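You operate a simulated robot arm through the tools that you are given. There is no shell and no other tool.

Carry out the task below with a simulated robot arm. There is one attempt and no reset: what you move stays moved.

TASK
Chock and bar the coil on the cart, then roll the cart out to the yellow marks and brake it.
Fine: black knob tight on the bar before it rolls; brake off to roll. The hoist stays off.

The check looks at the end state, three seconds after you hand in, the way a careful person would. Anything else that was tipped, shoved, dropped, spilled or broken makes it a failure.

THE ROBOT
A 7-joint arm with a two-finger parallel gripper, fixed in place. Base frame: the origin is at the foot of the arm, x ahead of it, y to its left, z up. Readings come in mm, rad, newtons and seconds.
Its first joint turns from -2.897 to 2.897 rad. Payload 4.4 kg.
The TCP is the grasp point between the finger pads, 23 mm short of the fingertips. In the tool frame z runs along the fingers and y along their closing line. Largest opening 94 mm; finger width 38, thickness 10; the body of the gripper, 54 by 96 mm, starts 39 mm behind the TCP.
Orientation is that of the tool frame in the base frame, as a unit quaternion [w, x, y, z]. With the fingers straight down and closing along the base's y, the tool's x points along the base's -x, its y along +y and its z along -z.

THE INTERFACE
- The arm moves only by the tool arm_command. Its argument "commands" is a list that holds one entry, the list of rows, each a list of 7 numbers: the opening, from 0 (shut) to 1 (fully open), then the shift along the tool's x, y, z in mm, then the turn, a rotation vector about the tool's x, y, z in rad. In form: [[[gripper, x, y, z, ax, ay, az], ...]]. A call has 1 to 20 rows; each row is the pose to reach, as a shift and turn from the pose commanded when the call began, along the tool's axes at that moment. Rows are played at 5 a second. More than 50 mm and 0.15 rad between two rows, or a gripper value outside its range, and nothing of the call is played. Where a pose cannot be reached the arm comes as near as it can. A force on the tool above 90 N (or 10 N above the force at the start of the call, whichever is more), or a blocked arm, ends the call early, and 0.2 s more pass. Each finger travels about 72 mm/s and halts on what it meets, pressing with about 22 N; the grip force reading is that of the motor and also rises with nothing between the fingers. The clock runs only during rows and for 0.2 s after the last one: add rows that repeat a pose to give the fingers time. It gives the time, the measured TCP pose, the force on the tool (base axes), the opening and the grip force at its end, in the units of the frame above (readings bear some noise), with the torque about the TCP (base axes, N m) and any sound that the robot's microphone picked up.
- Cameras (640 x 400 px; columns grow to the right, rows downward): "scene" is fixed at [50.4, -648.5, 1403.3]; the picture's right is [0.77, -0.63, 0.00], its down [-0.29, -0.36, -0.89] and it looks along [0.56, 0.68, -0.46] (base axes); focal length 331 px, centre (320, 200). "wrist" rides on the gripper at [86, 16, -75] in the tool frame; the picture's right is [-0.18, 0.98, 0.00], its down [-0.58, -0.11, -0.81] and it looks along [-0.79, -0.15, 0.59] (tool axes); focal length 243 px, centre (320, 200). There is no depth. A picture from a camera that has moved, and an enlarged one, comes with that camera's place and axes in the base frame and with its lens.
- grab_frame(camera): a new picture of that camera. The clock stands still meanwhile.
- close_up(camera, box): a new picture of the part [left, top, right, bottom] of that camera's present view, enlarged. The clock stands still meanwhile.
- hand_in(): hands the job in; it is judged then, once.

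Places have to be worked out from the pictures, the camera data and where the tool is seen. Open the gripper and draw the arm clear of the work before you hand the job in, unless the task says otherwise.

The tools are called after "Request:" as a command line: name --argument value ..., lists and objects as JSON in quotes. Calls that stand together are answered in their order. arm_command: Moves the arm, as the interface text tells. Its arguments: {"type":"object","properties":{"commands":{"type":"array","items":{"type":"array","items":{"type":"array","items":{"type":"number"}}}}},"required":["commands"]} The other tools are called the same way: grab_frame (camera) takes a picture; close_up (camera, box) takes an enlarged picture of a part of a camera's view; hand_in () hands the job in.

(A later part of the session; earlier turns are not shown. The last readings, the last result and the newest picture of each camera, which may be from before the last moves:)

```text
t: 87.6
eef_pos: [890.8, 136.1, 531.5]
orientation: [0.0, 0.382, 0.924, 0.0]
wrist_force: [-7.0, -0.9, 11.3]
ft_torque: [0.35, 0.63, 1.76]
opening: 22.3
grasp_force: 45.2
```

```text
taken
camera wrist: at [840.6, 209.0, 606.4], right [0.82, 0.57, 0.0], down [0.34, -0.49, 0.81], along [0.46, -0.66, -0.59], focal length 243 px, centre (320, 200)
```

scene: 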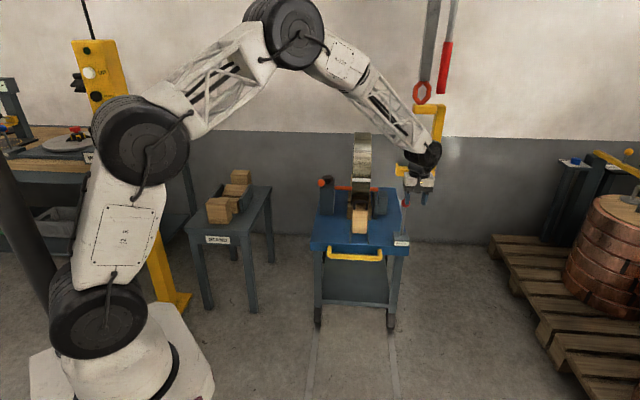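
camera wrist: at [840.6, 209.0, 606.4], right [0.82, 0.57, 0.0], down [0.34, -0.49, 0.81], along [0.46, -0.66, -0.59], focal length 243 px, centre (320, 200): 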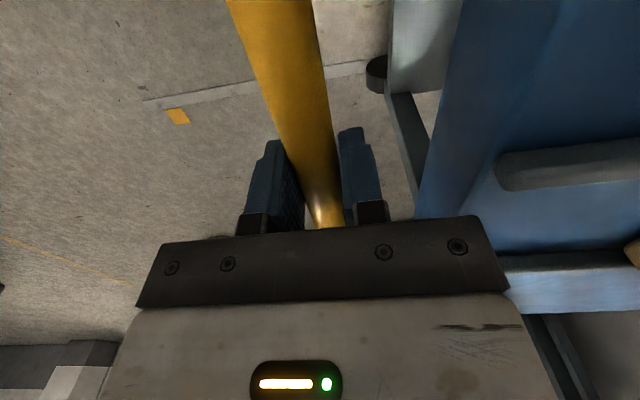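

Gripped (22 mm bar). I ease a small yaw misfit and make a gentle 15 mm test pull to see if the cart rolls freely.

Request:
arm_command --commands '[[[0.1, 0, 0, 0, 0, 0, -0.012], [0.1, 0, -2, 0, 0, 0, -0.012], [0.1, 0, -5, 0, 0, 0, -0.012], [0.1, 0, -10, 0, 0, 0, -0.012], [0.1, 0, -15, 0, 0, 0, -0.012], [0.1, 0, -15, 0, 0, 0, -0.012]]]'

Request:
grab_frame --camera "scene"

Request:
grab_frame --camera "wrist"

```text
t: 89.0
eef_pos: [879.4, 126.1, 532.0]
orientation: [0.0, 0.377, 0.926, -0.001]
wrist_force: [27.6, -33.6, -12.8]
ft_torque: [-0.18, -0.16, -1.65]
opening: 22.4
grasp_force: 44.9
```

```text
taken
```

scene: 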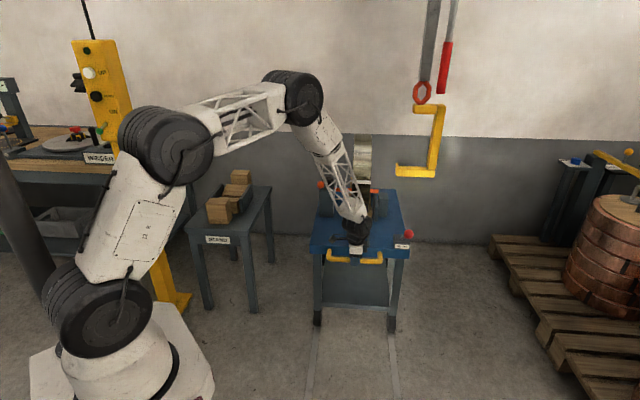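

```text
taken
camera wrist: at [828.4, 198.1, 606.7], right [0.82, 0.58, 0.0], down [0.34, -0.48, 0.81], along [0.46, -0.66, -0.59], focal length 243 px, centre (320, 200)
```

wrist: 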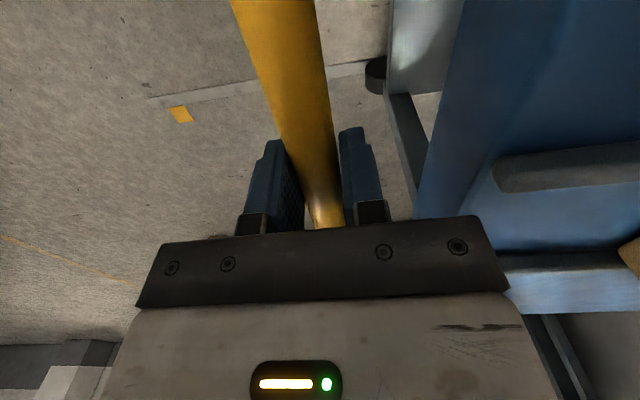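

The cart rolls freely with the brake off (only ~4 N along the track). I ease out the sideways load and small yaw misfit before the main roll.

Request:
arm_command --commands '[[[0.1, -1.5, 0, 0, 0, 0, 0.006], [0.1, -3, 0, 0, 0, 0, 0.006], [0.1, -3, 0, 0, 0, 0, 0.006]]]'

```text
t: 89.8
eef_pos: [878.9, 126.5, 532.3]
orientation: [-0.001, 0.378, 0.926, -0.001]
wrist_force: [-29.0, 30.8, 26.0]
ft_torque: [0.25, 0.2, -1.69]
opening: 22.0
grasp_force: 45.0
```

I fine-tune: back 1.5 mm, tiny yaw and 1 mm up to zero the side loads.

Request:
arm_command --commands '[[[0.1, 1.5, 0, -0.8, 0, 0, 0.005], [0.1, 1.5, 0, -0.8, 0, 0, 0.005], [0.1, 1.5, 0, -0.8, 0, 0, 0.005]]]'

```text
t: 90.6
eef_pos: [879.8, 125.8, 531.5]
orientation: [-0.001, 0.381, 0.925, -0.002]
wrist_force: [-29.1, 36.4, 8.3]
ft_torque: [0.27, 0.2, 1.76]
opening: 21.8
grasp_force: 44.7
```

Residual side loads are just friction-limited grip stick, well below limits. I now roll the cart smoothly about 250 mm with gentle acceleration and braking.

Request:
arm_command --commands '[[[0.1, 0, -3, 0, 0, 0, 0], [0.1, 0, -9, 0, 0, 0, 0], [0.1, 0, -19, 0, 0, 0, 0], [0.1, 0, -33, 0, 0, 0, 0], [0.1, 0, -50, 0, 0, 0, 0], [0.1, 0, -69, 0, 0, 0, 0], [0.1, 0, -88, 0, 0, 0, 0], [0.1, 0, -107, 0, 0, 0, 0], [0.1, 0, -126, 0, 0, 0, 0], [0.1, 0, -145, 0, 0, 0, 0], [0.1, 0, -164, 0, 0, 0, 0], [0.1, 0, -183, 0, 0, 0, 0], [0.1, 0, -200, 0, 0, 0, 0], [0.1, 0, -215, 0, 0, 0, 0], [0.1, 0, -228, 0, 0, 0, 0], [0.1, 0, -238, 0, 0, 0, 0], [0.1, 0, -245, 0, 0, 0, 0], [0.1, 0, -249, 0, 0, 0, 0], [0.1, 0, -250, 0, 0, 0, 0]]]'

Request:
grab_frame --camera "scene"

Request:
grab_frame --camera "wrist"

```text
t: 94.6
eef_pos: [704.0, -51.8, 532.2]
orientation: [-0.001, 0.381, 0.924, -0.001]
wrist_force: [-15.9, 21.8, -24.2]
ft_torque: [0.15, 0.13, 0.81]
opening: 21.7
grasp_force: 45.0
```

```text
taken
```

scene: 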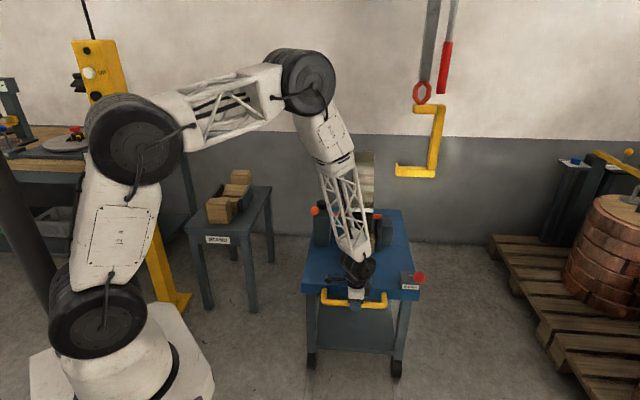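

```text
taken
camera wrist: at [653.8, 20.4, 607.5], right [0.82, 0.57, 0.0], down [0.34, -0.49, 0.81], along [0.46, -0.66, -0.59], focal length 243 px, centre (320, 200)
```

wrist: 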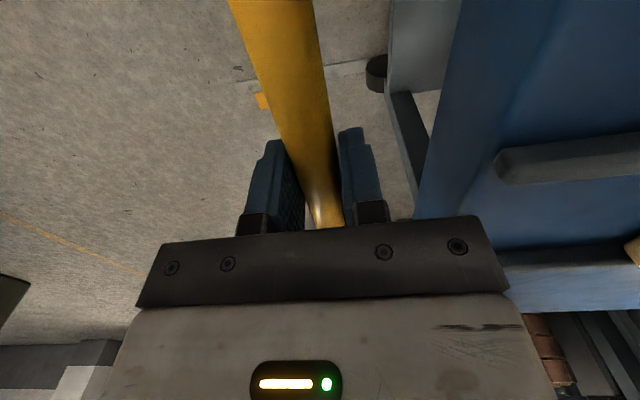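

The cart has rolled 265 mm smoothly; load looks steady. I continue another 240 mm.

Request:
arm_command --commands '[[[0.1, 0, -3, 0, 0, 0, 0], [0.1, 0, -9, 0, 0, 0, 0], [0.1, 0, -19, 0, 0, 0, 0], [0.1, 0, -33, 0, 0, 0, 0], [0.1, 0, -50, 0, 0, 0, 0], [0.1, 0, -68, 0, 0, 0, 0], [0.1, 0, -86, 0, 0, 0, 0], [0.1, 0, -104, 0, 0, 0, 0], [0.1, 0, -122, 0, 0, 0, 0], [0.1, 0, -140, 0, 0, 0, 0], [0.1, 0, -158, 0, 0, 0, 0], [0.1, 0, -176, 0, 0, 0, 0], [0.1, 0, -192, 0, 0, 0, 0], [0.1, 0, -206, 0, 0, 0, 0], [0.1, 0, -218, 0, 0, 0, 0], [0.1, 0, -228, 0, 0, 0, 0], [0.1, 0, -235, 0, 0, 0, 0], [0.1, 0, -239, 0, 0, 0, 0], [0.1, 0, -240, 0, 0, 0, 0]]]'

Request:
grab_frame --camera "scene"

Request:
grab_frame --camera "wrist"

```text
t: 98.6
eef_pos: [540.2, -224.5, 534.7]
orientation: [0.003, 0.381, 0.925, 0.0]
wrist_force: [57.2, 31.7, 6.2]
ft_torque: [0.46, -0.62, 0.14]
opening: 37.3
grasp_force: 31.1
```

```text
taken
```

scene: 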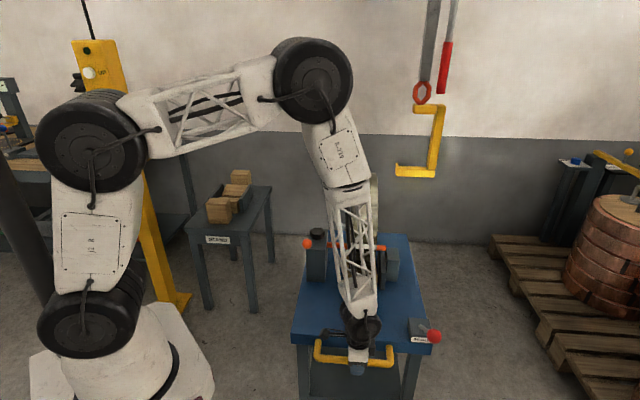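

```text
taken
camera wrist: at [489.7, -151.6, 609.3], right [0.82, 0.57, 0.0], down [0.33, -0.48, 0.81], along [0.46, -0.67, -0.59], focal length 243 px, centre (320, 200)
```

wrist: 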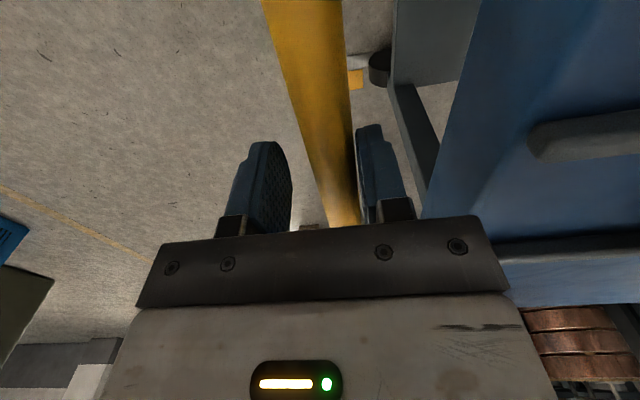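

The cart stopped resisting at about 497 mm of travel: 63 N and the fingers were pulled open. I look closely at what is happening before doing anything else.

Request:
close_up --camera "wrist" --box '[240, 0, 480, 150]'

Request:
close_up --camera "scene" --box '[280, 210, 450, 400]'

Request:
close_up --camera "scene" --box '[290, 160, 450, 280]'

```text
2.67 times, centred on (360, 75) of wrist
camera zoom: at [489.7, -151.6, 609.3], right [0.82, 0.57, 0.0], down [0.33, -0.48, 0.81], along [0.46, -0.67, -0.59], focal length 647 px, centre (213, 533)
```

zoom: 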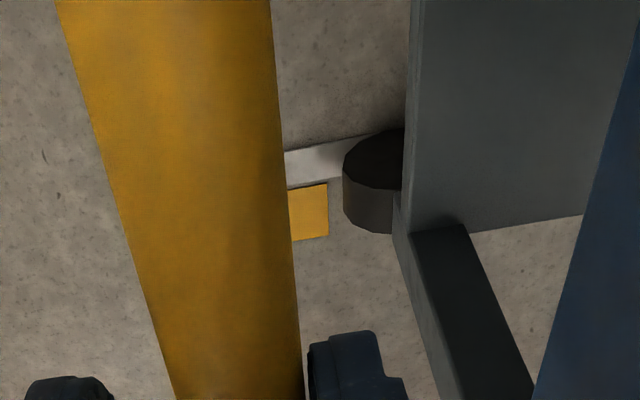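

```text
2.11 times, centred on (365, 305) of scene
camera zoom: at [50.4, -648.5, 1403.3], right [0.77, -0.63, 0.0], down [-0.29, -0.36, -0.89], along [0.56, 0.68, -0.46], focal length 697 px, centre (225, -21)
```

zoom: 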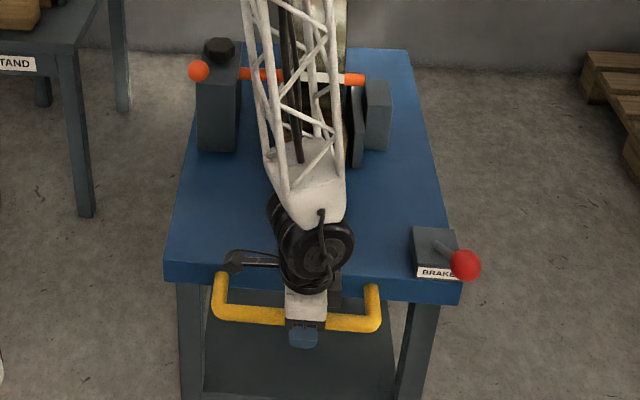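

```text
3.33 times, centred on (370, 220) of scene
camera zoom: at [50.4, -648.5, 1403.3], right [0.77, -0.63, 0.0], down [-0.29, -0.36, -0.89], along [0.56, 0.68, -0.46], focal length 1104 px, centre (153, 133)
```

zoom: 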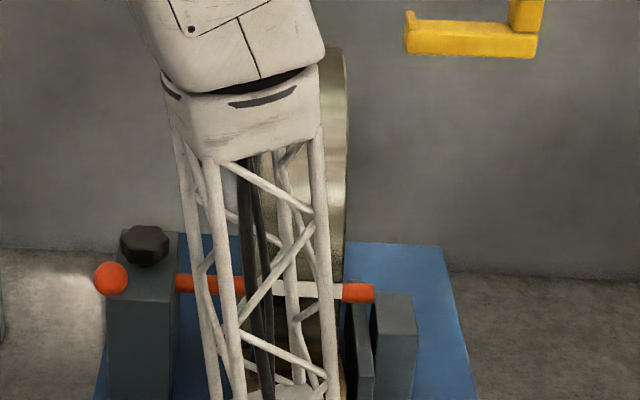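

The wheels' fronts are just reaching the marks and the deck front edge is near them. I recentre the gripper on the bar to relax the force, then test whether it is an end stop.

Request:
arm_command --commands '[[[0.1, 0, 3, 0, 0, 0, 0], [0.1, 0, 6, 0, 0, 0, 0], [0.1, 0, 8, 0, 0, 0, 0], [0.1, 0, 8, 0, 0, 0, 0]]]'

Request:
grab_frame --camera "wrist"

```text
t: 99.6
eef_pos: [539.3, -218.3, 531.9]
orientation: [0.0, 0.381, 0.925, -0.001]
wrist_force: [41.0, 18.9, 11.3]
ft_torque: [0.19, -0.48, 0.17]
opening: 27.9
grasp_force: 20.7
```

```text
taken
camera wrist: at [490.4, -145.4, 607.5], right [0.82, 0.57, 0.0], down [0.34, -0.49, 0.81], along [0.46, -0.66, -0.59], focal length 243 px, centre (320, 200)
```

wrist: 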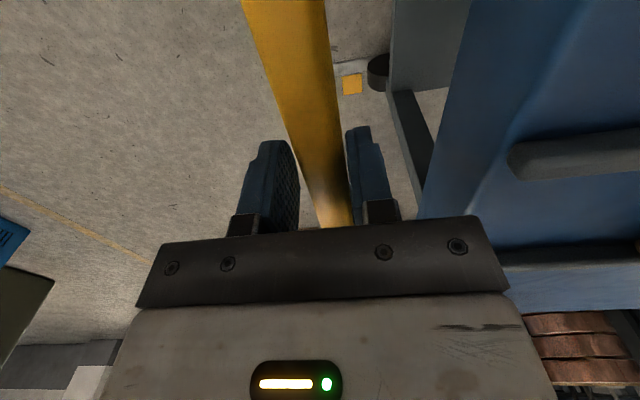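

Still 42 N; I relax another 4 mm so the pads close fully on the bar.

Request:
arm_command --commands '[[[0.1, 0, 2, 0, 0, 0, 0], [0.1, 0, 4, 0, 0, 0, 0], [0.1, 0, 4, 0, 0, 0, 0]]]'

Request:
close_up --camera "wrist" --box '[240, 0, 480, 150]'

```text
t: 100.4
eef_pos: [541.1, -214.9, 531.1]
orientation: [-0.001, 0.381, 0.924, -0.001]
wrist_force: [3.1, -11.8, 19.0]
ft_torque: [0.02, 0.17, 1.65]
opening: 21.9
grasp_force: 45.3
```

```text
2.67 times, centred on (360, 75) of wrist
camera zoom: at [491.5, -141.8, 606.6], right [0.82, 0.57, 0.0], down [0.34, -0.49, 0.81], along [0.46, -0.66, -0.59], focal length 647 px, centre (213, 533)
```

zoom: 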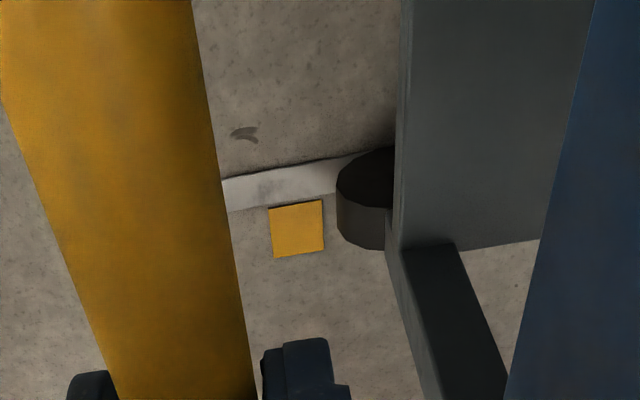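

Grip is full again with the bar at p≈230.7. I pull gently 4 mm to test whether this is a hard end stop.

Request:
arm_command --commands '[[[0.1, 0, -1, 0, 0, 0, 0], [0.1, 0, -2, 0, 0, 0, 0], [0.1, 0, -3, 0, 0, 0, 0], [0.1, 0, -4, 0, 0, 0, 0], [0.1, 0, -4, 0, 0, 0, 0]]]'

Request:
close_up --camera "wrist" --box '[240, 0, 480, 150]'

```text
t: 101.2
eef_pos: [541.2, -214.4, 531.4]
orientation: [-0.001, 0.38, 0.925, 0.0]
wrist_force: [12.3, 26.1, -4.6]
ft_torque: [0.21, -0.21, -0.42]
opening: 21.8
grasp_force: 45.3
stopped in row 4: the force on the tool passed its limit at 96 N (the readings are from after the stop); the commanded pose is now the measured one
```

```text
2.67 times, centred on (360, 75) of wrist
camera zoom: at [491.2, -142.1, 606.5], right [0.82, 0.57, 0.0], down [0.34, -0.49, 0.81], along [0.46, -0.66, -0.59], focal length 647 px, centre (213, 533)
```

zoom: 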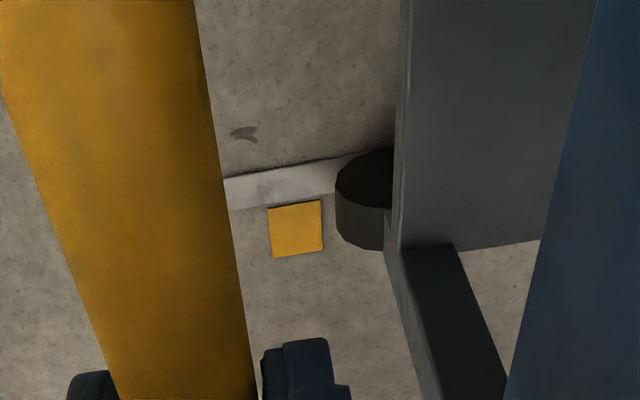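

It is a hard end stop (96 N, no motion) with the deck's front edge right at the yellow marks' near edge. I leave the cart there, open the gripper and rise straight up.

Request:
arm_command --commands '[[[0.3, 0, 1, 0, 0, 0, 0], [0.6, 0, 1, 0, 0, 0, 0], [0.6, 0, 1, 0, 0, 0, 0], [0.6, 0, 1, -30, 0, 0, 0], [0.6, 0, 1, -75, 0, 0, 0], [0.6, 0, 1, -120, 0, 0, 0], [0.6, 0, 1, -165, 0, 0, 0], [0.6, 0, 1, -210, 0, 0, 0], [0.6, 0, 1, -255, 0, 0, 0], [0.6, 0, 1, -300, 0, 0, 0], [0.6, 0, 1, -300, 0, 0, 0]]]'

Request:
grab_frame --camera "wrist"

Request:
grab_frame --camera "scene"

```text
t: 103.6
eef_pos: [542.3, -212.5, 827.4]
orientation: [-0.001, 0.38, 0.925, 0.0]
wrist_force: [0.2, 0.3, -0.4]
ft_torque: [0.0, -0.01, 0.04]
opening: 56.3
grasp_force: 0.1
```

```text
taken
camera wrist: at [492.7, -139.6, 903.3], right [0.82, 0.57, 0.0], down [0.34, -0.49, 0.81], along [0.46, -0.66, -0.59], focal length 243 px, centre (320, 200)
```

wrist: 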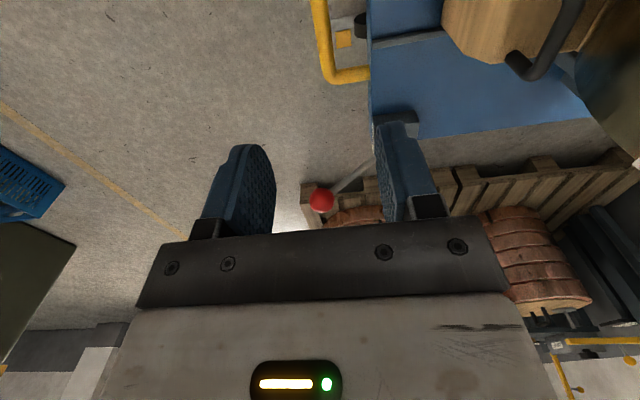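

```text
taken
```

scene: 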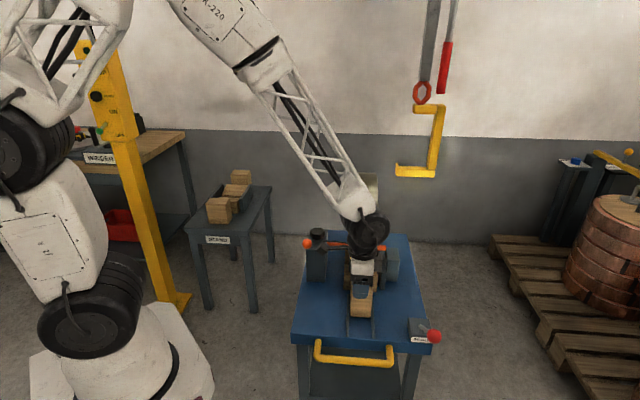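

The cart stayed put. I zoom in on the mark beside the cart's front for reference.

Request:
close_up --camera "wrist" --box '[290, 0, 430, 100]'

Request:
close_up --camera "wrist" --box '[270, 90, 440, 240]'

Request:
close_up --camera "scene" --box '[280, 300, 460, 400]'

```text
4.00 times, centred on (360, 50) of wrist
camera zoom: at [492.7, -139.6, 903.3], right [0.82, 0.57, 0.0], down [0.34, -0.49, 0.81], along [0.46, -0.66, -0.59], focal length 970 px, centre (160, 800)
```

zoom: 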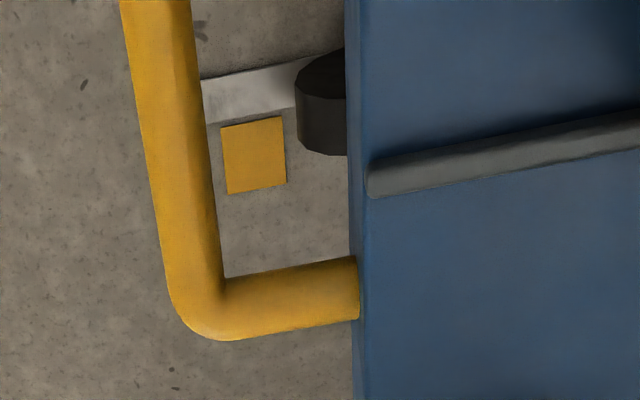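

```text
2.67 times, centred on (355, 165) of wrist
camera zoom: at [492.7, -139.6, 903.3], right [0.82, 0.57, 0.0], down [0.34, -0.49, 0.81], along [0.46, -0.66, -0.59], focal length 647 px, centre (227, 293)
```

zoom: 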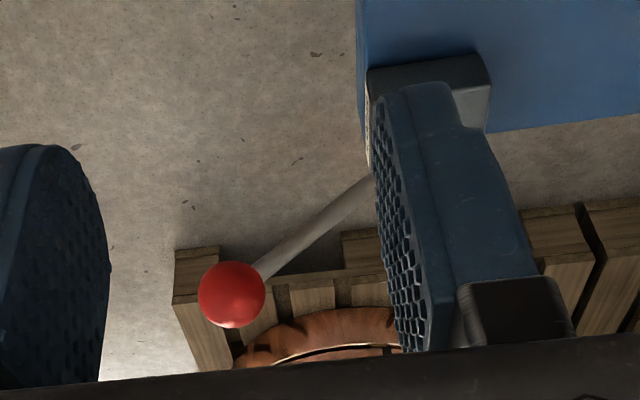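

```text
3.56 times, centred on (370, 350) of scene
camera zoom: at [50.4, -648.5, 1403.3], right [0.77, -0.63, 0.0], down [-0.29, -0.36, -0.89], along [0.56, 0.68, -0.46], focal length 1177 px, centre (142, -333)
```

zoom: 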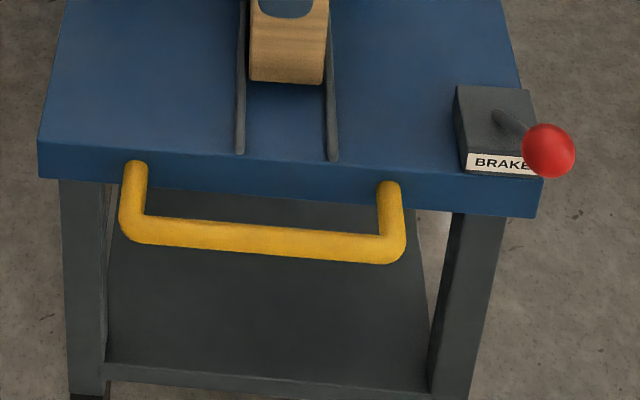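

Deck front edge (p≈290) is exactly at the marks' near edge (p≈292) at the end stop. Now the brake: the ball is at about (660, -375, 692). I move above it, turning to close the fingers across the lever's plane as before.

Request:
arm_command --commands '[[[0.65, -17, -2, 0, 0, 0, -0.13], [0.65, -34, -5, 0, 0, 0, -0.26], [0.65, -51, -7, 0, 0, 0, -0.39], [0.65, -68, -10, 0, 0, 0, -0.52], [0.65, -85, -12, 0, 0, 0, -0.65], [0.65, -102, -15, 0, 0, 0, -0.78], [0.65, -119, -18, 0, 0, 0, -0.91], [0.65, -136, -20, 0, 0, 0, -1.04], [0.65, -153, -23, 0, 0, 0, -1.17], [0.65, -170, -26, 0, 0, 0, -1.3], [0.65, -187, -28, 0, 0, 0, -1.43], [0.65, -199, -30, 0, 0, 0, -1.57], [0.65, -199, -30, 0, 0, 0, -1.57]]]'

Request:
grab_frame --camera "wrist"

Request:
grab_frame --camera "scene"

```text
t: 106.4
eef_pos: [663.5, -375.9, 829.5]
orientation: [-0.001, -0.386, 0.923, 0.001]
wrist_force: [0.9, -0.4, -0.6]
ft_torque: [0.02, 0.01, -0.01]
opening: 61.0
grasp_force: 0.0
```

```text
taken
camera wrist: at [591.6, -426.5, 905.0], right [-0.57, 0.82, 0.0], down [0.49, 0.34, 0.81], along [0.66, 0.46, -0.59], focal length 243 px, centre (320, 200)
```

wrist: 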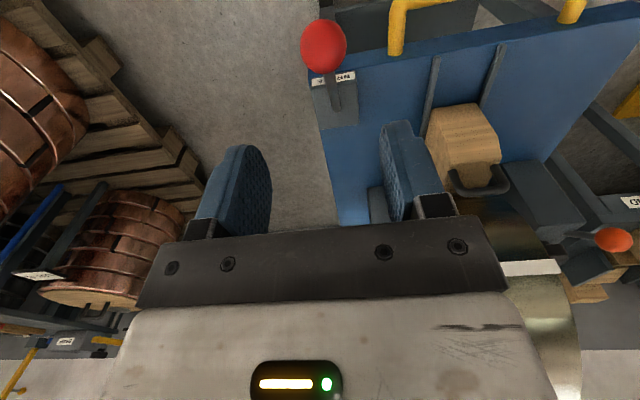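

```text
taken
```

scene: 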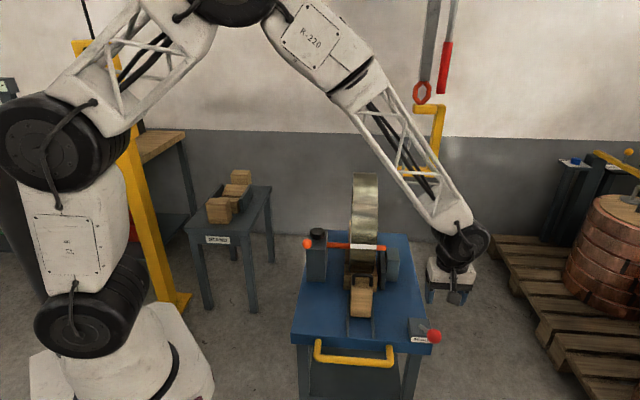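

The tool reached the pose. Ball refined to about p=202, q=732, z=686.5. I descend around it and close.

Request:
arm_command --commands '[[[0.65, 1.4, 3, 40, 0, 0, 0], [0.65, 1.4, 3, 80, 0, 0, 0], [0.65, 1.4, 3, 115, 0, 0, 0], [0.65, 1.4, 3, 135, 0, 0, 0], [0.65, 1.4, 3, 143, 0, 0, 0], [0.65, 1.4, 3, 143, 0, 0, 0]]]'

Request:
close_up --camera "wrist" --box '[220, 60, 440, 240]'

Request:
close_up --camera "scene" --box '[380, 260, 480, 370]'

```text
t: 107.8
eef_pos: [657.9, -373.9, 685.4]
orientation: [-0.001, -0.385, 0.923, 0.001]
wrist_force: [-0.3, 1.2, 0.0]
ft_torque: [-0.02, -0.03, 0.01]
opening: 61.4
grasp_force: 0.1
```

```text
2.22 times, centred on (330, 150) of wrist
camera zoom: at [586.2, -424.2, 761.0], right [-0.57, 0.82, 0.0], down [0.49, 0.34, 0.81], along [0.66, 0.46, -0.59], focal length 539 px, centre (298, 311)
```

zoom: 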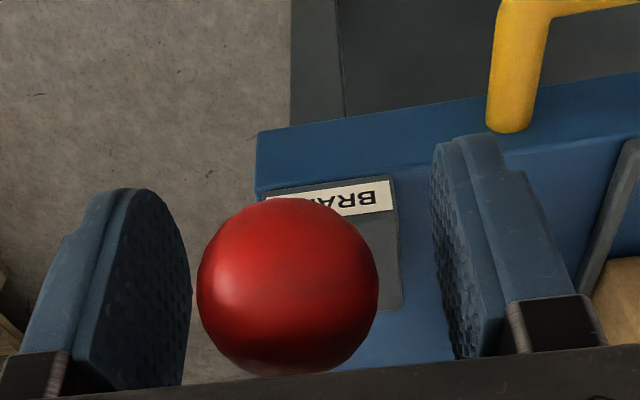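

```text
3.64 times, centred on (430, 315) of scene
camera zoom: at [50.4, -648.5, 1403.3], right [0.77, -0.63, 0.0], down [-0.29, -0.36, -0.89], along [0.56, 0.68, -0.46], focal length 1204 px, centre (-80, -218)
```

zoom: 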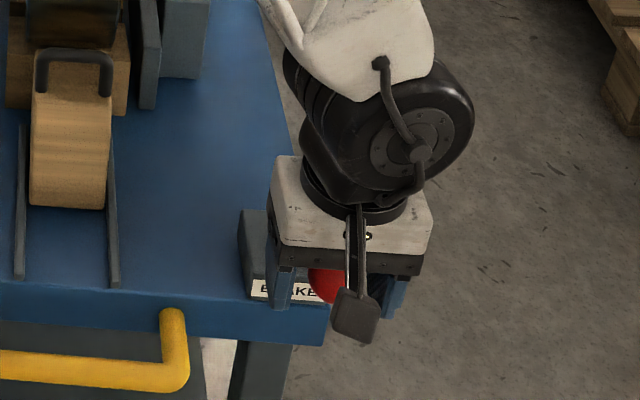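

The ball sits about 4 mm off along the arc and 2 mm sideways. I adjust and close on it.

Request:
arm_command --commands '[[[0.65, -2.5, -2, -2.5, 0, 0, 0], [0.5, -2.5, -2, -2.5, 0, 0, 0], [0.35, -2.5, -2, -2.5, 0, 0, 0], [0.35, -2.5, -2, -2.5, 0, 0, 0]]]'

Request:
close_up --camera "wrist" --box '[220, 60, 440, 240]'

```text
t: 108.8
eef_pos: [662.2, -373.7, 687.6]
orientation: [-0.002, -0.385, 0.923, 0.001]
wrist_force: [-2.2, 3.4, 0.5]
ft_torque: [0.04, -0.06, -0.02]
opening: 36.7
grasp_force: 45.4
```

```text
2.22 times, centred on (330, 150) of wrist
camera zoom: at [589.0, -424.2, 763.4], right [-0.57, 0.82, 0.0], down [0.49, 0.34, 0.81], along [0.66, 0.46, -0.59], focal length 539 px, centre (298, 311)
```

zoom: 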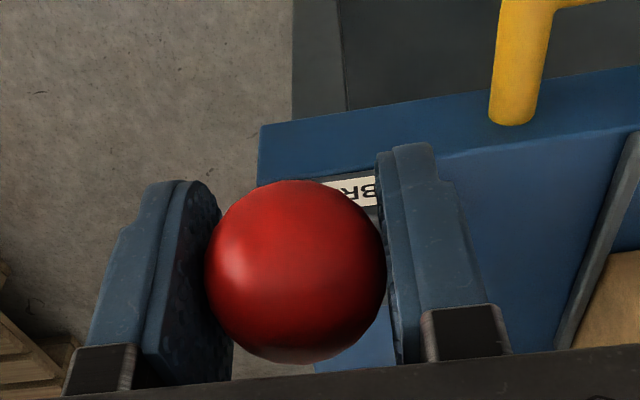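

Good grip on the ball with no load. I swing the lever back along its arc to vertical, quickening toward the end so the cart's inertia holds it at the stop.

Request:
arm_command --commands '[[[0.35, -9.4, 0, -11.3, 0, 0, 0], [0.35, -20.2, 0, -21, 0, 0, 0], [0.35, -31.8, 0, -29.9, 0, 0, 0], [0.35, -49.2, 0, -40.6, 0, 0, 0], [0.35, -70.9, 0, -50, 0, 0, 0], [0.35, -99, 0, -57.5, 0, 0, 0], [0.35, -127, 0, -60, 0, 0, 0], [0.35, -128, 0, -60, 0, 0, 0]]]'

Request:
close_up --camera "wrist" --box '[220, 60, 440, 240]'

Request:
grab_frame --camera "scene"

```text
t: 110.6
eef_pos: [751.4, -283.8, 750.2]
orientation: [-0.001, -0.384, 0.923, -0.001]
wrist_force: [6.3, -14.5, 6.2]
ft_torque: [-0.59, 0.65, 0.08]
opening: 37.1
grasp_force: 44.8
```

```text
2.22 times, centred on (330, 150) of wrist
camera zoom: at [679.8, -333.1, 825.3], right [-0.57, 0.82, 0.0], down [0.49, 0.34, 0.81], along [0.66, 0.46, -0.59], focal length 539 px, centre (298, 311)
```

zoom: 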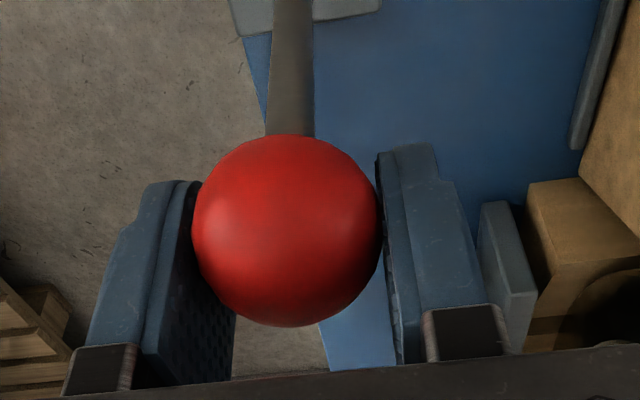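

```text
taken
```

scene: 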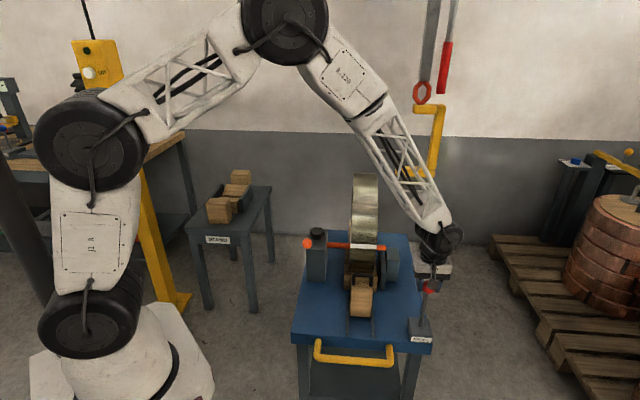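

The ball lagged by about 12 mm in the grip near the end. I zoom in to check the lever's angle and the cart's position.

Request:
close_up --camera "scene" --box '[380, 250, 480, 370]'

Request:
close_up --camera "scene" --box '[280, 300, 460, 400]'

```text
3.33 times, centred on (430, 310) of scene
camera zoom: at [50.4, -648.5, 1403.3], right [0.77, -0.63, 0.0], down [-0.29, -0.36, -0.89], along [0.56, 0.68, -0.46], focal length 1104 px, centre (-47, -167)
```

zoom: 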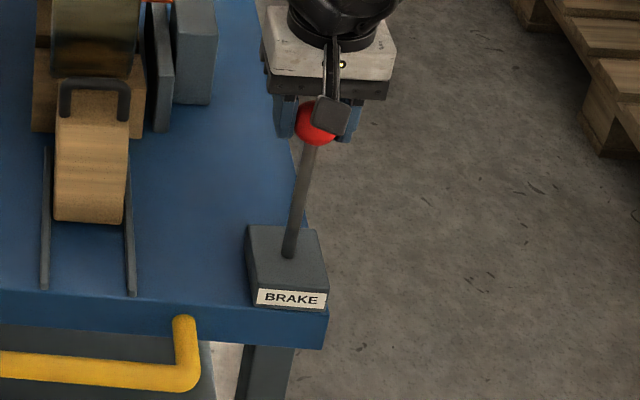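

```text
3.56 times, centred on (370, 350) of scene
camera zoom: at [50.4, -648.5, 1403.3], right [0.77, -0.63, 0.0], down [-0.29, -0.36, -0.89], along [0.56, 0.68, -0.46], focal length 1177 px, centre (142, -333)
```

zoom: 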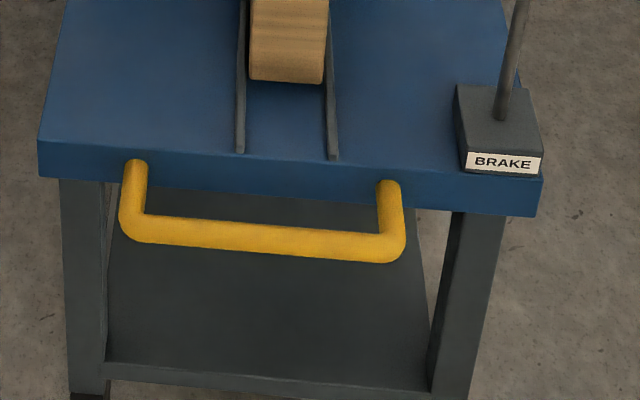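

The cart has not moved at all. The lever is a few degrees short of its original vertical, so I re-grip the ball and push the rest of the way.

Request:
arm_command --commands '[[[0.6, 0, 0, 0, 0, 0, 0], [0.6, 6, -1, 0, 0, 0, 0], [0.6, 12, -2, 0, 0, 0, 0], [0.6, 12, -2, 0, 0, 0, 0], [0.35, 12, -2, 0, 0, 0, 0], [0.35, 12, -2, 0, 0, 0, 0], [0.35, 12, -2, 0, 0, 0, 0]]]'

Request:
close_up --camera "wrist" --box '[220, 60, 440, 240]'

```text
t: 112.2
eef_pos: [745.4, -292.2, 750.9]
orientation: [-0.001, -0.384, 0.923, 0.001]
wrist_force: [-12.0, 11.0, 1.4]
ft_torque: [-0.01, 0.05, 0.03]
opening: 40.4
grasp_force: 7.9
```

```text
2.22 times, centred on (330, 150) of wrist
camera zoom: at [672.8, -342.6, 824.6], right [-0.57, 0.82, 0.0], down [0.49, 0.34, 0.8], along [0.66, 0.46, -0.59], focal length 539 px, centre (298, 311)
```

zoom: 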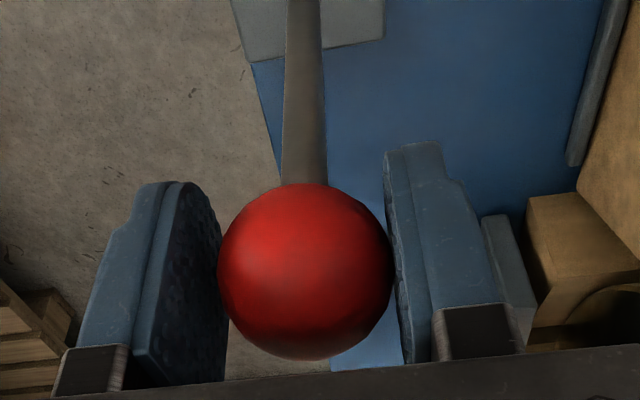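

Aligned along the axis; I nudge 1.5 mm sideways to seat the grip, then push gently toward vertical in small steps.

Request:
arm_command --commands '[[[0.35, 0, 1.5, 0, 0, 0, 0], [0.35, 0, 1.8, 0, 0, 0, 0], [0.35, 0, 1.8, 0, 0, 0, 0]]]'

Request:
arm_command --commands '[[[0.35, -2, 0, 0, 0, 0, 0], [0.35, -4, 0, 0, 0, 0, 0], [0.35, -6, 0, 0, 0, 0, 0], [0.35, -6, 0, 0, 0, 0, 0]]]'

Request:
close_up --camera "wrist" --box '[220, 60, 440, 240]'

```text
t: 113.0
eef_pos: [744.5, -292.2, 750.5]
orientation: [-0.001, -0.384, 0.923, 0.001]
wrist_force: [6.1, -0.9, -13.5]
ft_torque: [0.37, -0.44, -0.01]
opening: 36.9
grasp_force: 45.0
```

```text
t: 114.0
eef_pos: [748.2, -287.7, 750.4]
orientation: [-0.001, -0.384, 0.923, 0.001]
wrist_force: [-19.9, -11.0, 4.3]
ft_torque: [-0.65, 0.78, -0.02]
opening: 36.8
grasp_force: 44.9
```

```text
2.22 times, centred on (330, 150) of wrist
camera zoom: at [676.1, -337.1, 825.5], right [-0.57, 0.82, 0.0], down [0.49, 0.34, 0.81], along [0.66, 0.46, -0.59], focal length 539 px, centre (298, 311)
```

zoom: 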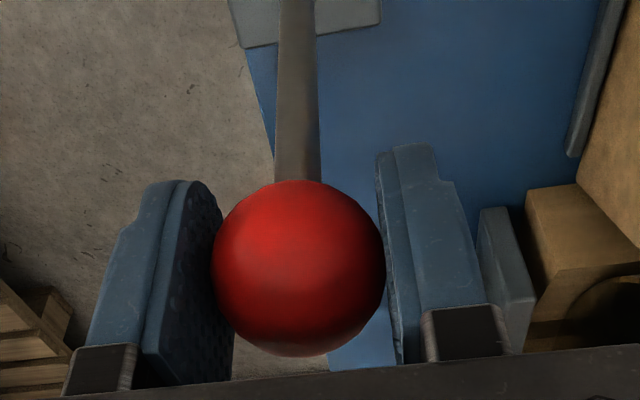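

It moved about 5 mm with 22 N resistance. I push a bit more to see whether this is the lever's stop.

Request:
arm_command --commands '[[[0.35, -1.5, 0, 0, 0, 0, 0], [0.35, -3, 0, 0, 0, 0, 0], [0.35, -4.5, 0, 0, 0, 0, 0], [0.35, -4.5, 0, 0, 0, 0, 0]]]'

Request:
close_up --camera "wrist" --box '[220, 60, 440, 240]'

Request:
close_up --camera "scene" --box '[280, 300, 460, 400]'

```text
t: 115.0
eef_pos: [751.1, -284.8, 750.4]
orientation: [-0.001, -0.384, 0.923, 0.0]
wrist_force: [-18.9, -34.6, 0.3]
ft_torque: [-0.06, 0.06, -0.08]
opening: 37.0
grasp_force: 45.8
```

```text
2.22 times, centred on (330, 150) of wrist
camera zoom: at [678.8, -334.3, 825.3], right [-0.57, 0.82, 0.0], down [0.49, 0.34, 0.81], along [0.66, 0.46, -0.59], focal length 539 px, centre (298, 311)
```

zoom: 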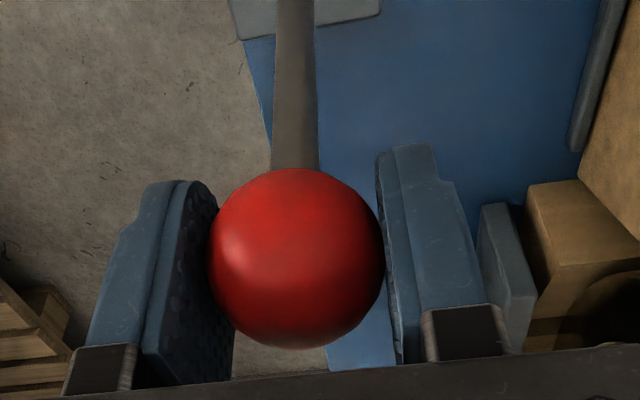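

```text
3.56 times, centred on (370, 350) of scene
camera zoom: at [50.4, -648.5, 1403.3], right [0.77, -0.63, 0.0], down [-0.29, -0.36, -0.89], along [0.56, 0.68, -0.46], focal length 1177 px, centre (142, -333)
```

zoom: 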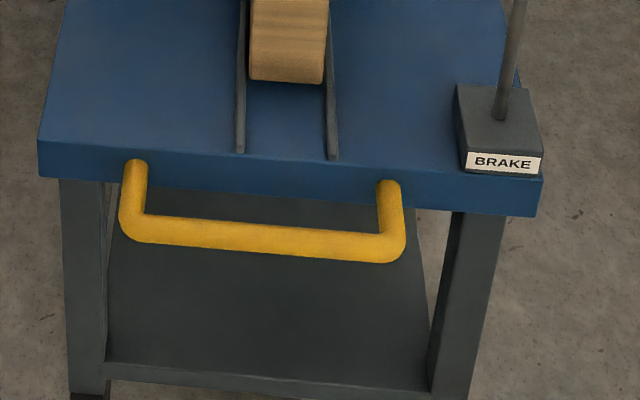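

The lever is at its stop and the cart held against a 38 N push, so the brake is on. I ease off, open and rise clear.

Request:
arm_command --commands '[[[0.35, 3, 0, 0, 0, 0, 0], [0.5, 3.5, 0, 0, 0, 0, 0], [0.7, 3.5, 0, 0, 0, 0, 0], [0.7, 3.5, 0, 0, 0, 0, 0], [0.7, 3.5, 0, -30, 0, 0, 0], [0.7, 3.5, 0, -75, 0, 0, 0], [0.7, 3.5, 0, -120, 0, 0, 0], [0.7, 20, 0, -150, 0, 0, 0], [0.7, 60, 0, -160, 0, 0, 0], [0.7, 100, 0, -160, 0, 0, 0], [0.7, 100, 0, -160, 0, 0, 0]]]'

Request:
grab_frame --camera "wrist"

Request:
grab_frame --camera "scene"

```text
t: 117.4
eef_pos: [680.3, -351.9, 914.1]
orientation: [0.0, -0.385, 0.923, 0.001]
wrist_force: [-0.4, 0.1, 0.0]
ft_torque: [0.02, 0.03, -0.02]
opening: 65.7
grasp_force: 0.0
```

```text
taken
camera wrist: at [608.3, -401.6, 988.7], right [-0.57, 0.82, 0.0], down [0.49, 0.34, 0.81], along [0.66, 0.46, -0.59], focal length 243 px, centre (320, 200)
```

wrist: 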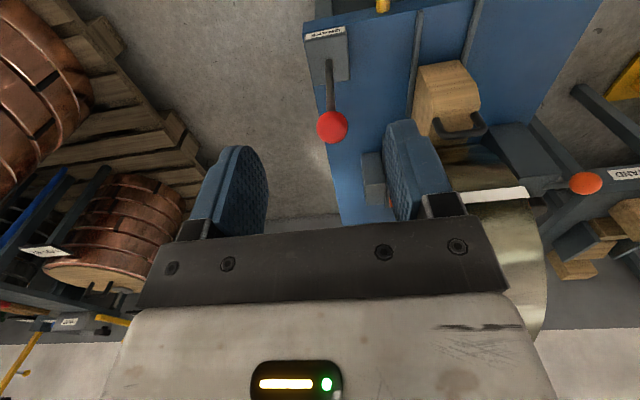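

```text
taken
```

scene: 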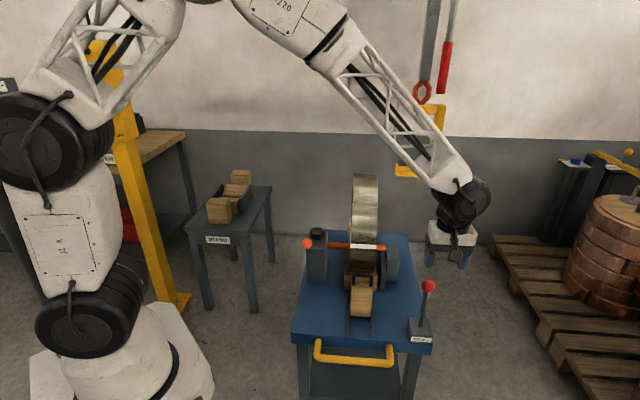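

The lever stands upright and the cart is in place. I move around to the left side of the cart for a check of chock, coil and bar.

Request:
arm_command --commands '[[[0.5, 0, 30, 0, 0, 0, 0.1], [0.5, 0, 65, 0, 0, 0, 0.2], [0.5, 0, 100, 0, 0, 0, 0.3], [0.5, 0, 140, 0, 0, 0, 0.4], [0.5, 0, 180, 0, 0, 0, 0.5], [0.5, 0, 220, 0, 0, 0, 0.6], [0.5, 0, 260, 0, 0, 0, 0.7], [0.5, 0, 300, 0, 0, 0, 0.8], [0.5, 0, 340, 0, 0, 0, 0.9], [0.5, 0, 375, 0, 0, 0, 1.0], [0.5, -20, 400, 0, 0, 0, 1.1], [0.5, -50, 400, 10, 0, 0, 1.2], [0.5, -80, 400, 20, 0, 0, 1.3], [0.5, -110, 400, 30, 0, 0, 1.4], [0.5, -150, 400, 40, 0, 0, 1.5], [0.5, -150, 400, 40, 0, 0, 1.57]]]'

Request:
grab_frame --camera "wrist"

Request:
grab_frame --camera "scene"

```text
t: 120.8
eef_pos: [503.6, 35.7, 869.2]
orientation: [-0.001, 0.38, 0.925, 0.0]
wrist_force: [-0.1, -0.7, -0.8]
ft_torque: [0.0, 0.02, 0.01]
opening: 47.1
grasp_force: 0.0
```

```text
taken
camera wrist: at [454.1, 108.1, 944.8], right [0.82, 0.57, 0.0], down [0.34, -0.49, 0.81], along [0.46, -0.66, -0.59], focal length 243 px, centre (320, 200)
```

wrist: 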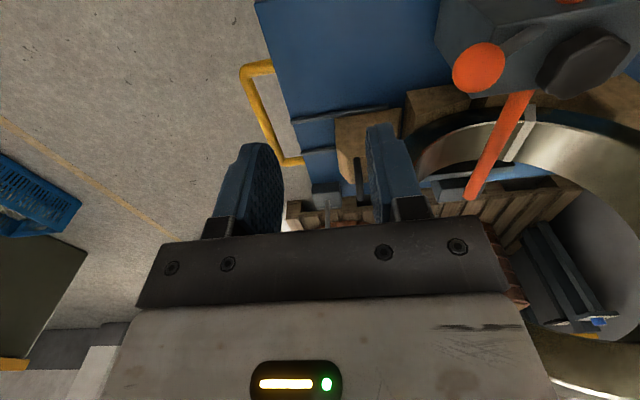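

```text
taken
```

scene: 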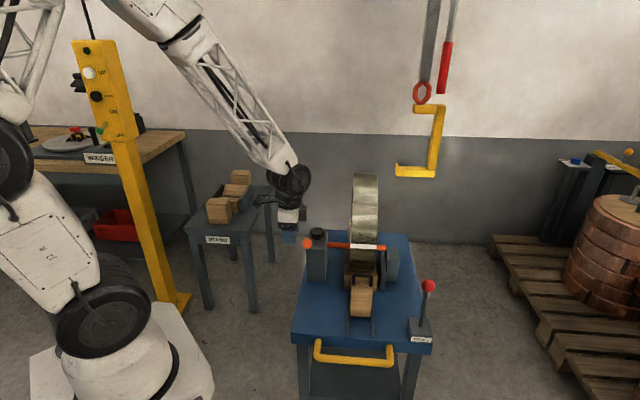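

I zoom in on the chock contact, the bar and the knob from this side.

Request:
close_up --camera "wrist" --box '[290, 70, 460, 210]'

Request:
close_up --camera "wrist" --box '[400, 0, 640, 220]'

Request:
close_up --camera "scene" --box '[290, 160, 450, 360]'

```text
2.86 times, centred on (375, 140) of wrist
camera zoom: at [454.1, 108.1, 944.8], right [0.82, 0.57, 0.0], down [0.34, -0.49, 0.81], along [0.46, -0.66, -0.59], focal length 693 px, centre (163, 371)
```

zoom: 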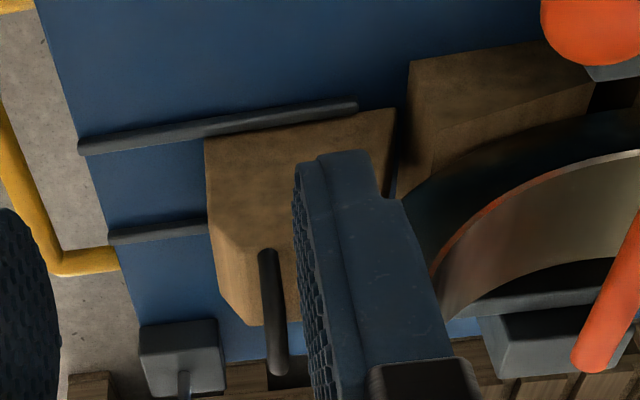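

```text
1.82 times, centred on (520, 110) of wrist
camera zoom: at [454.1, 108.1, 944.8], right [0.82, 0.57, 0.0], down [0.34, -0.49, 0.81], along [0.46, -0.66, -0.59], focal length 441 px, centre (-44, 364)
```

zoom: 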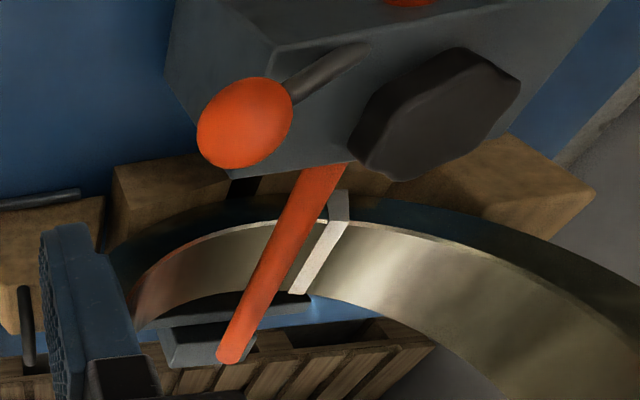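

```text
2.00 times, centred on (370, 260) of scene
camera zoom: at [50.4, -648.5, 1403.3], right [0.77, -0.63, 0.0], down [-0.29, -0.36, -0.89], along [0.56, 0.68, -0.46], focal length 662 px, centre (220, 80)
```

zoom: 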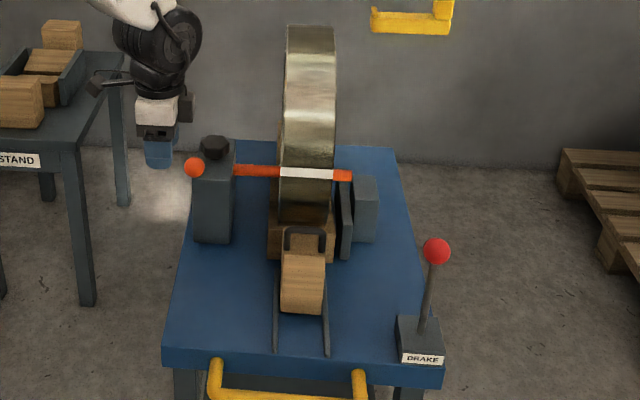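

The finger hides the contact spot. I shift 60 mm along the cart so the chock-coil contact is visible between the fingers.

Request:
arm_command --commands '[[[0.9, 0, 30, 0, 0, 0, 0], [0.9, 0, 60, 0, 0, 0, 0], [0.9, 10, 75, 0, 0, 0, 0], [0.9, 10, 75, 0, 0, 0, 0]]]'

Request:
close_up --camera "wrist" --box '[230, 60, 430, 220]'

```text
t: 121.8
eef_pos: [550.1, 93.5, 871.4]
orientation: [-0.002, 0.38, 0.925, -0.001]
wrist_force: [0.1, -0.4, -0.1]
ft_torque: [-0.02, 0.0, 0.0]
opening: 84.7
grasp_force: 0.1
```

```text
2.50 times, centred on (330, 140) of wrist
camera zoom: at [500.4, 166.4, 946.1], right [0.82, 0.57, 0.0], down [0.34, -0.49, 0.81], along [0.46, -0.66, -0.59], focal length 606 px, centre (295, 350)
```

zoom: 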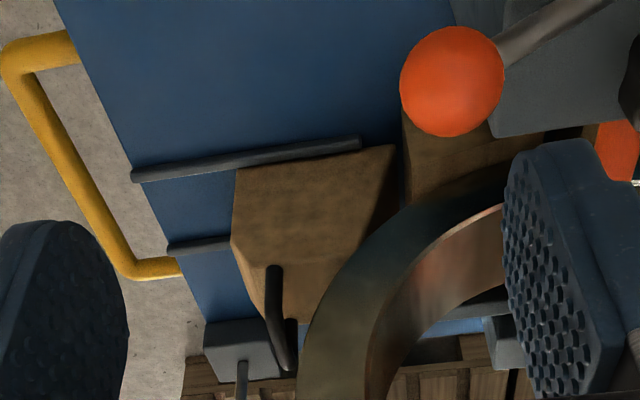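

Chock sits firmly under the coil's front, bar is through and the cart is at the marks with the brake lever upright. I raise the open gripper and draw the arm clear of the cart.

Request:
arm_command --commands '[[[1, 0, 0, -45, 0, 0, 0], [1, 0, 0, -90, 0, 0, 0], [1, 0, 0, -135, 0, 0, 0], [1, 0, 0, -180, 0, 0, 0], [1, 30, 0, -210, 0, 0, 0], [1, 75, 0, -215, 0, 0, 0], [1, 120, 0, -215, 0, 0, 0], [1, 160, 0, -215, 0, 0, 0], [1, 200, 0, -215, 0, 0, 0], [1, 200, 0, -215, 0, 0, 0]]]'

Request:
grab_frame --camera "scene"

Request:
grab_frame --camera "wrist"

```text
t: 124.0
eef_pos: [406.0, 230.1, 1084.5]
orientation: [-0.002, 0.38, 0.925, -0.001]
wrist_force: [0.1, 0.3, 0.3]
ft_torque: [0.01, 0.0, -0.04]
opening: 94.2
grasp_force: 0.1
```

```text
taken
```

scene: 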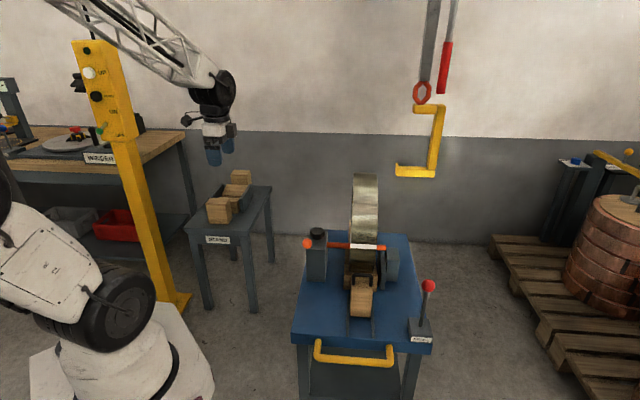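

```text
taken
camera wrist: at [357.2, 302.0, 1159.5], right [0.82, 0.57, 0.0], down [0.34, -0.49, 0.81], along [0.46, -0.66, -0.59], focal length 243 px, centre (320, 200)
```

wrist: 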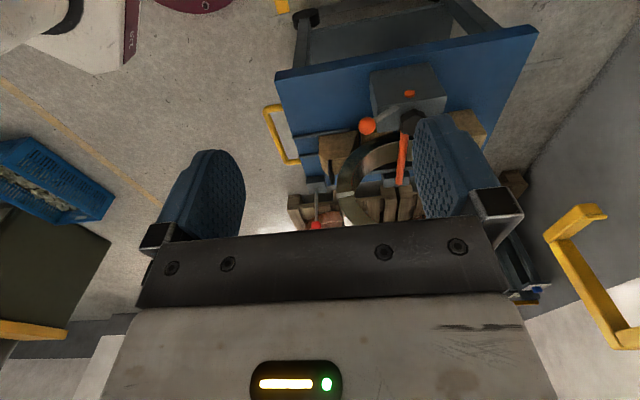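

The arm is clear. I take one last zoom at the whole cart and the left mark to confirm everything is in order.

Request:
close_up --camera "wrist" --box '[240, 0, 500, 230]'

Request:
close_up --camera "scene" --box '[285, 160, 455, 370]'

Request:
close_up --camera "scene" --box '[330, 220, 410, 320]'

```text
1.74 times, centred on (370, 115) of wrist
camera zoom: at [357.2, 302.0, 1159.5], right [0.82, 0.57, 0.0], down [0.34, -0.49, 0.81], along [0.46, -0.66, -0.59], focal length 422 px, centre (233, 348)
```

zoom: 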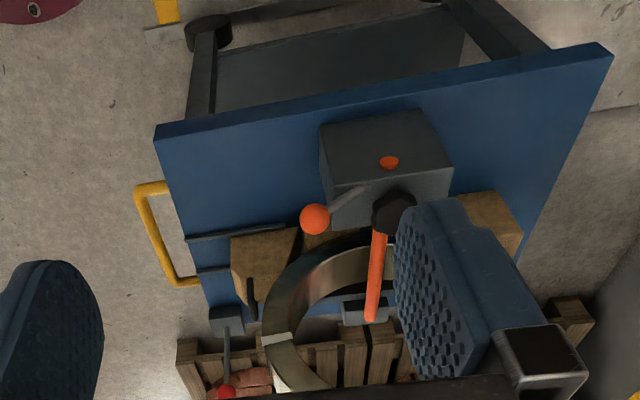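

```text
1.90 times, centred on (370, 265) of scene
camera zoom: at [50.4, -648.5, 1403.3], right [0.77, -0.63, 0.0], down [-0.29, -0.36, -0.89], along [0.56, 0.68, -0.46], focal length 631 px, centre (225, 76)
```

zoom: 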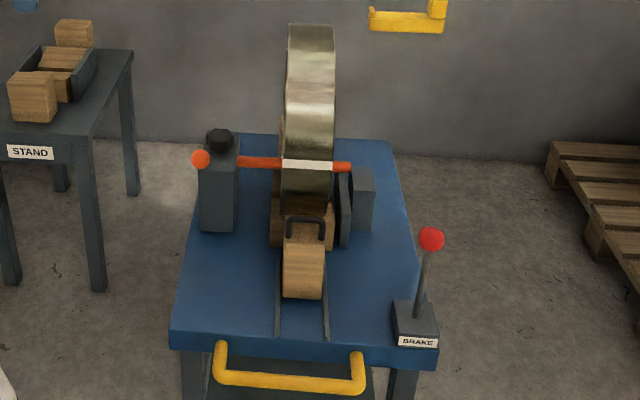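

```text
4.00 times, centred on (370, 270) of scene
camera zoom: at [50.4, -648.5, 1403.3], right [0.77, -0.63, 0.0], down [-0.29, -0.36, -0.89], along [0.56, 0.68, -0.46], focal length 1324 px, centre (120, -80)
```

zoom: 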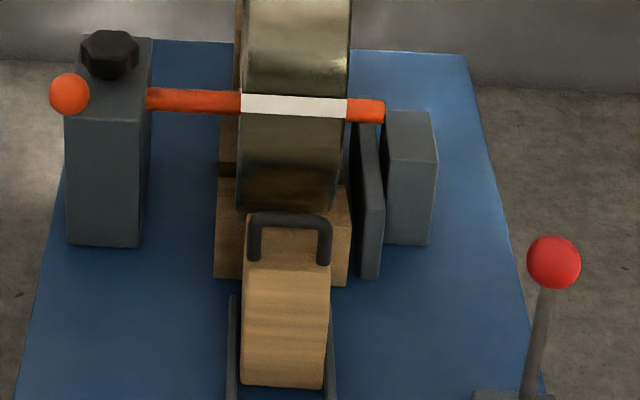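

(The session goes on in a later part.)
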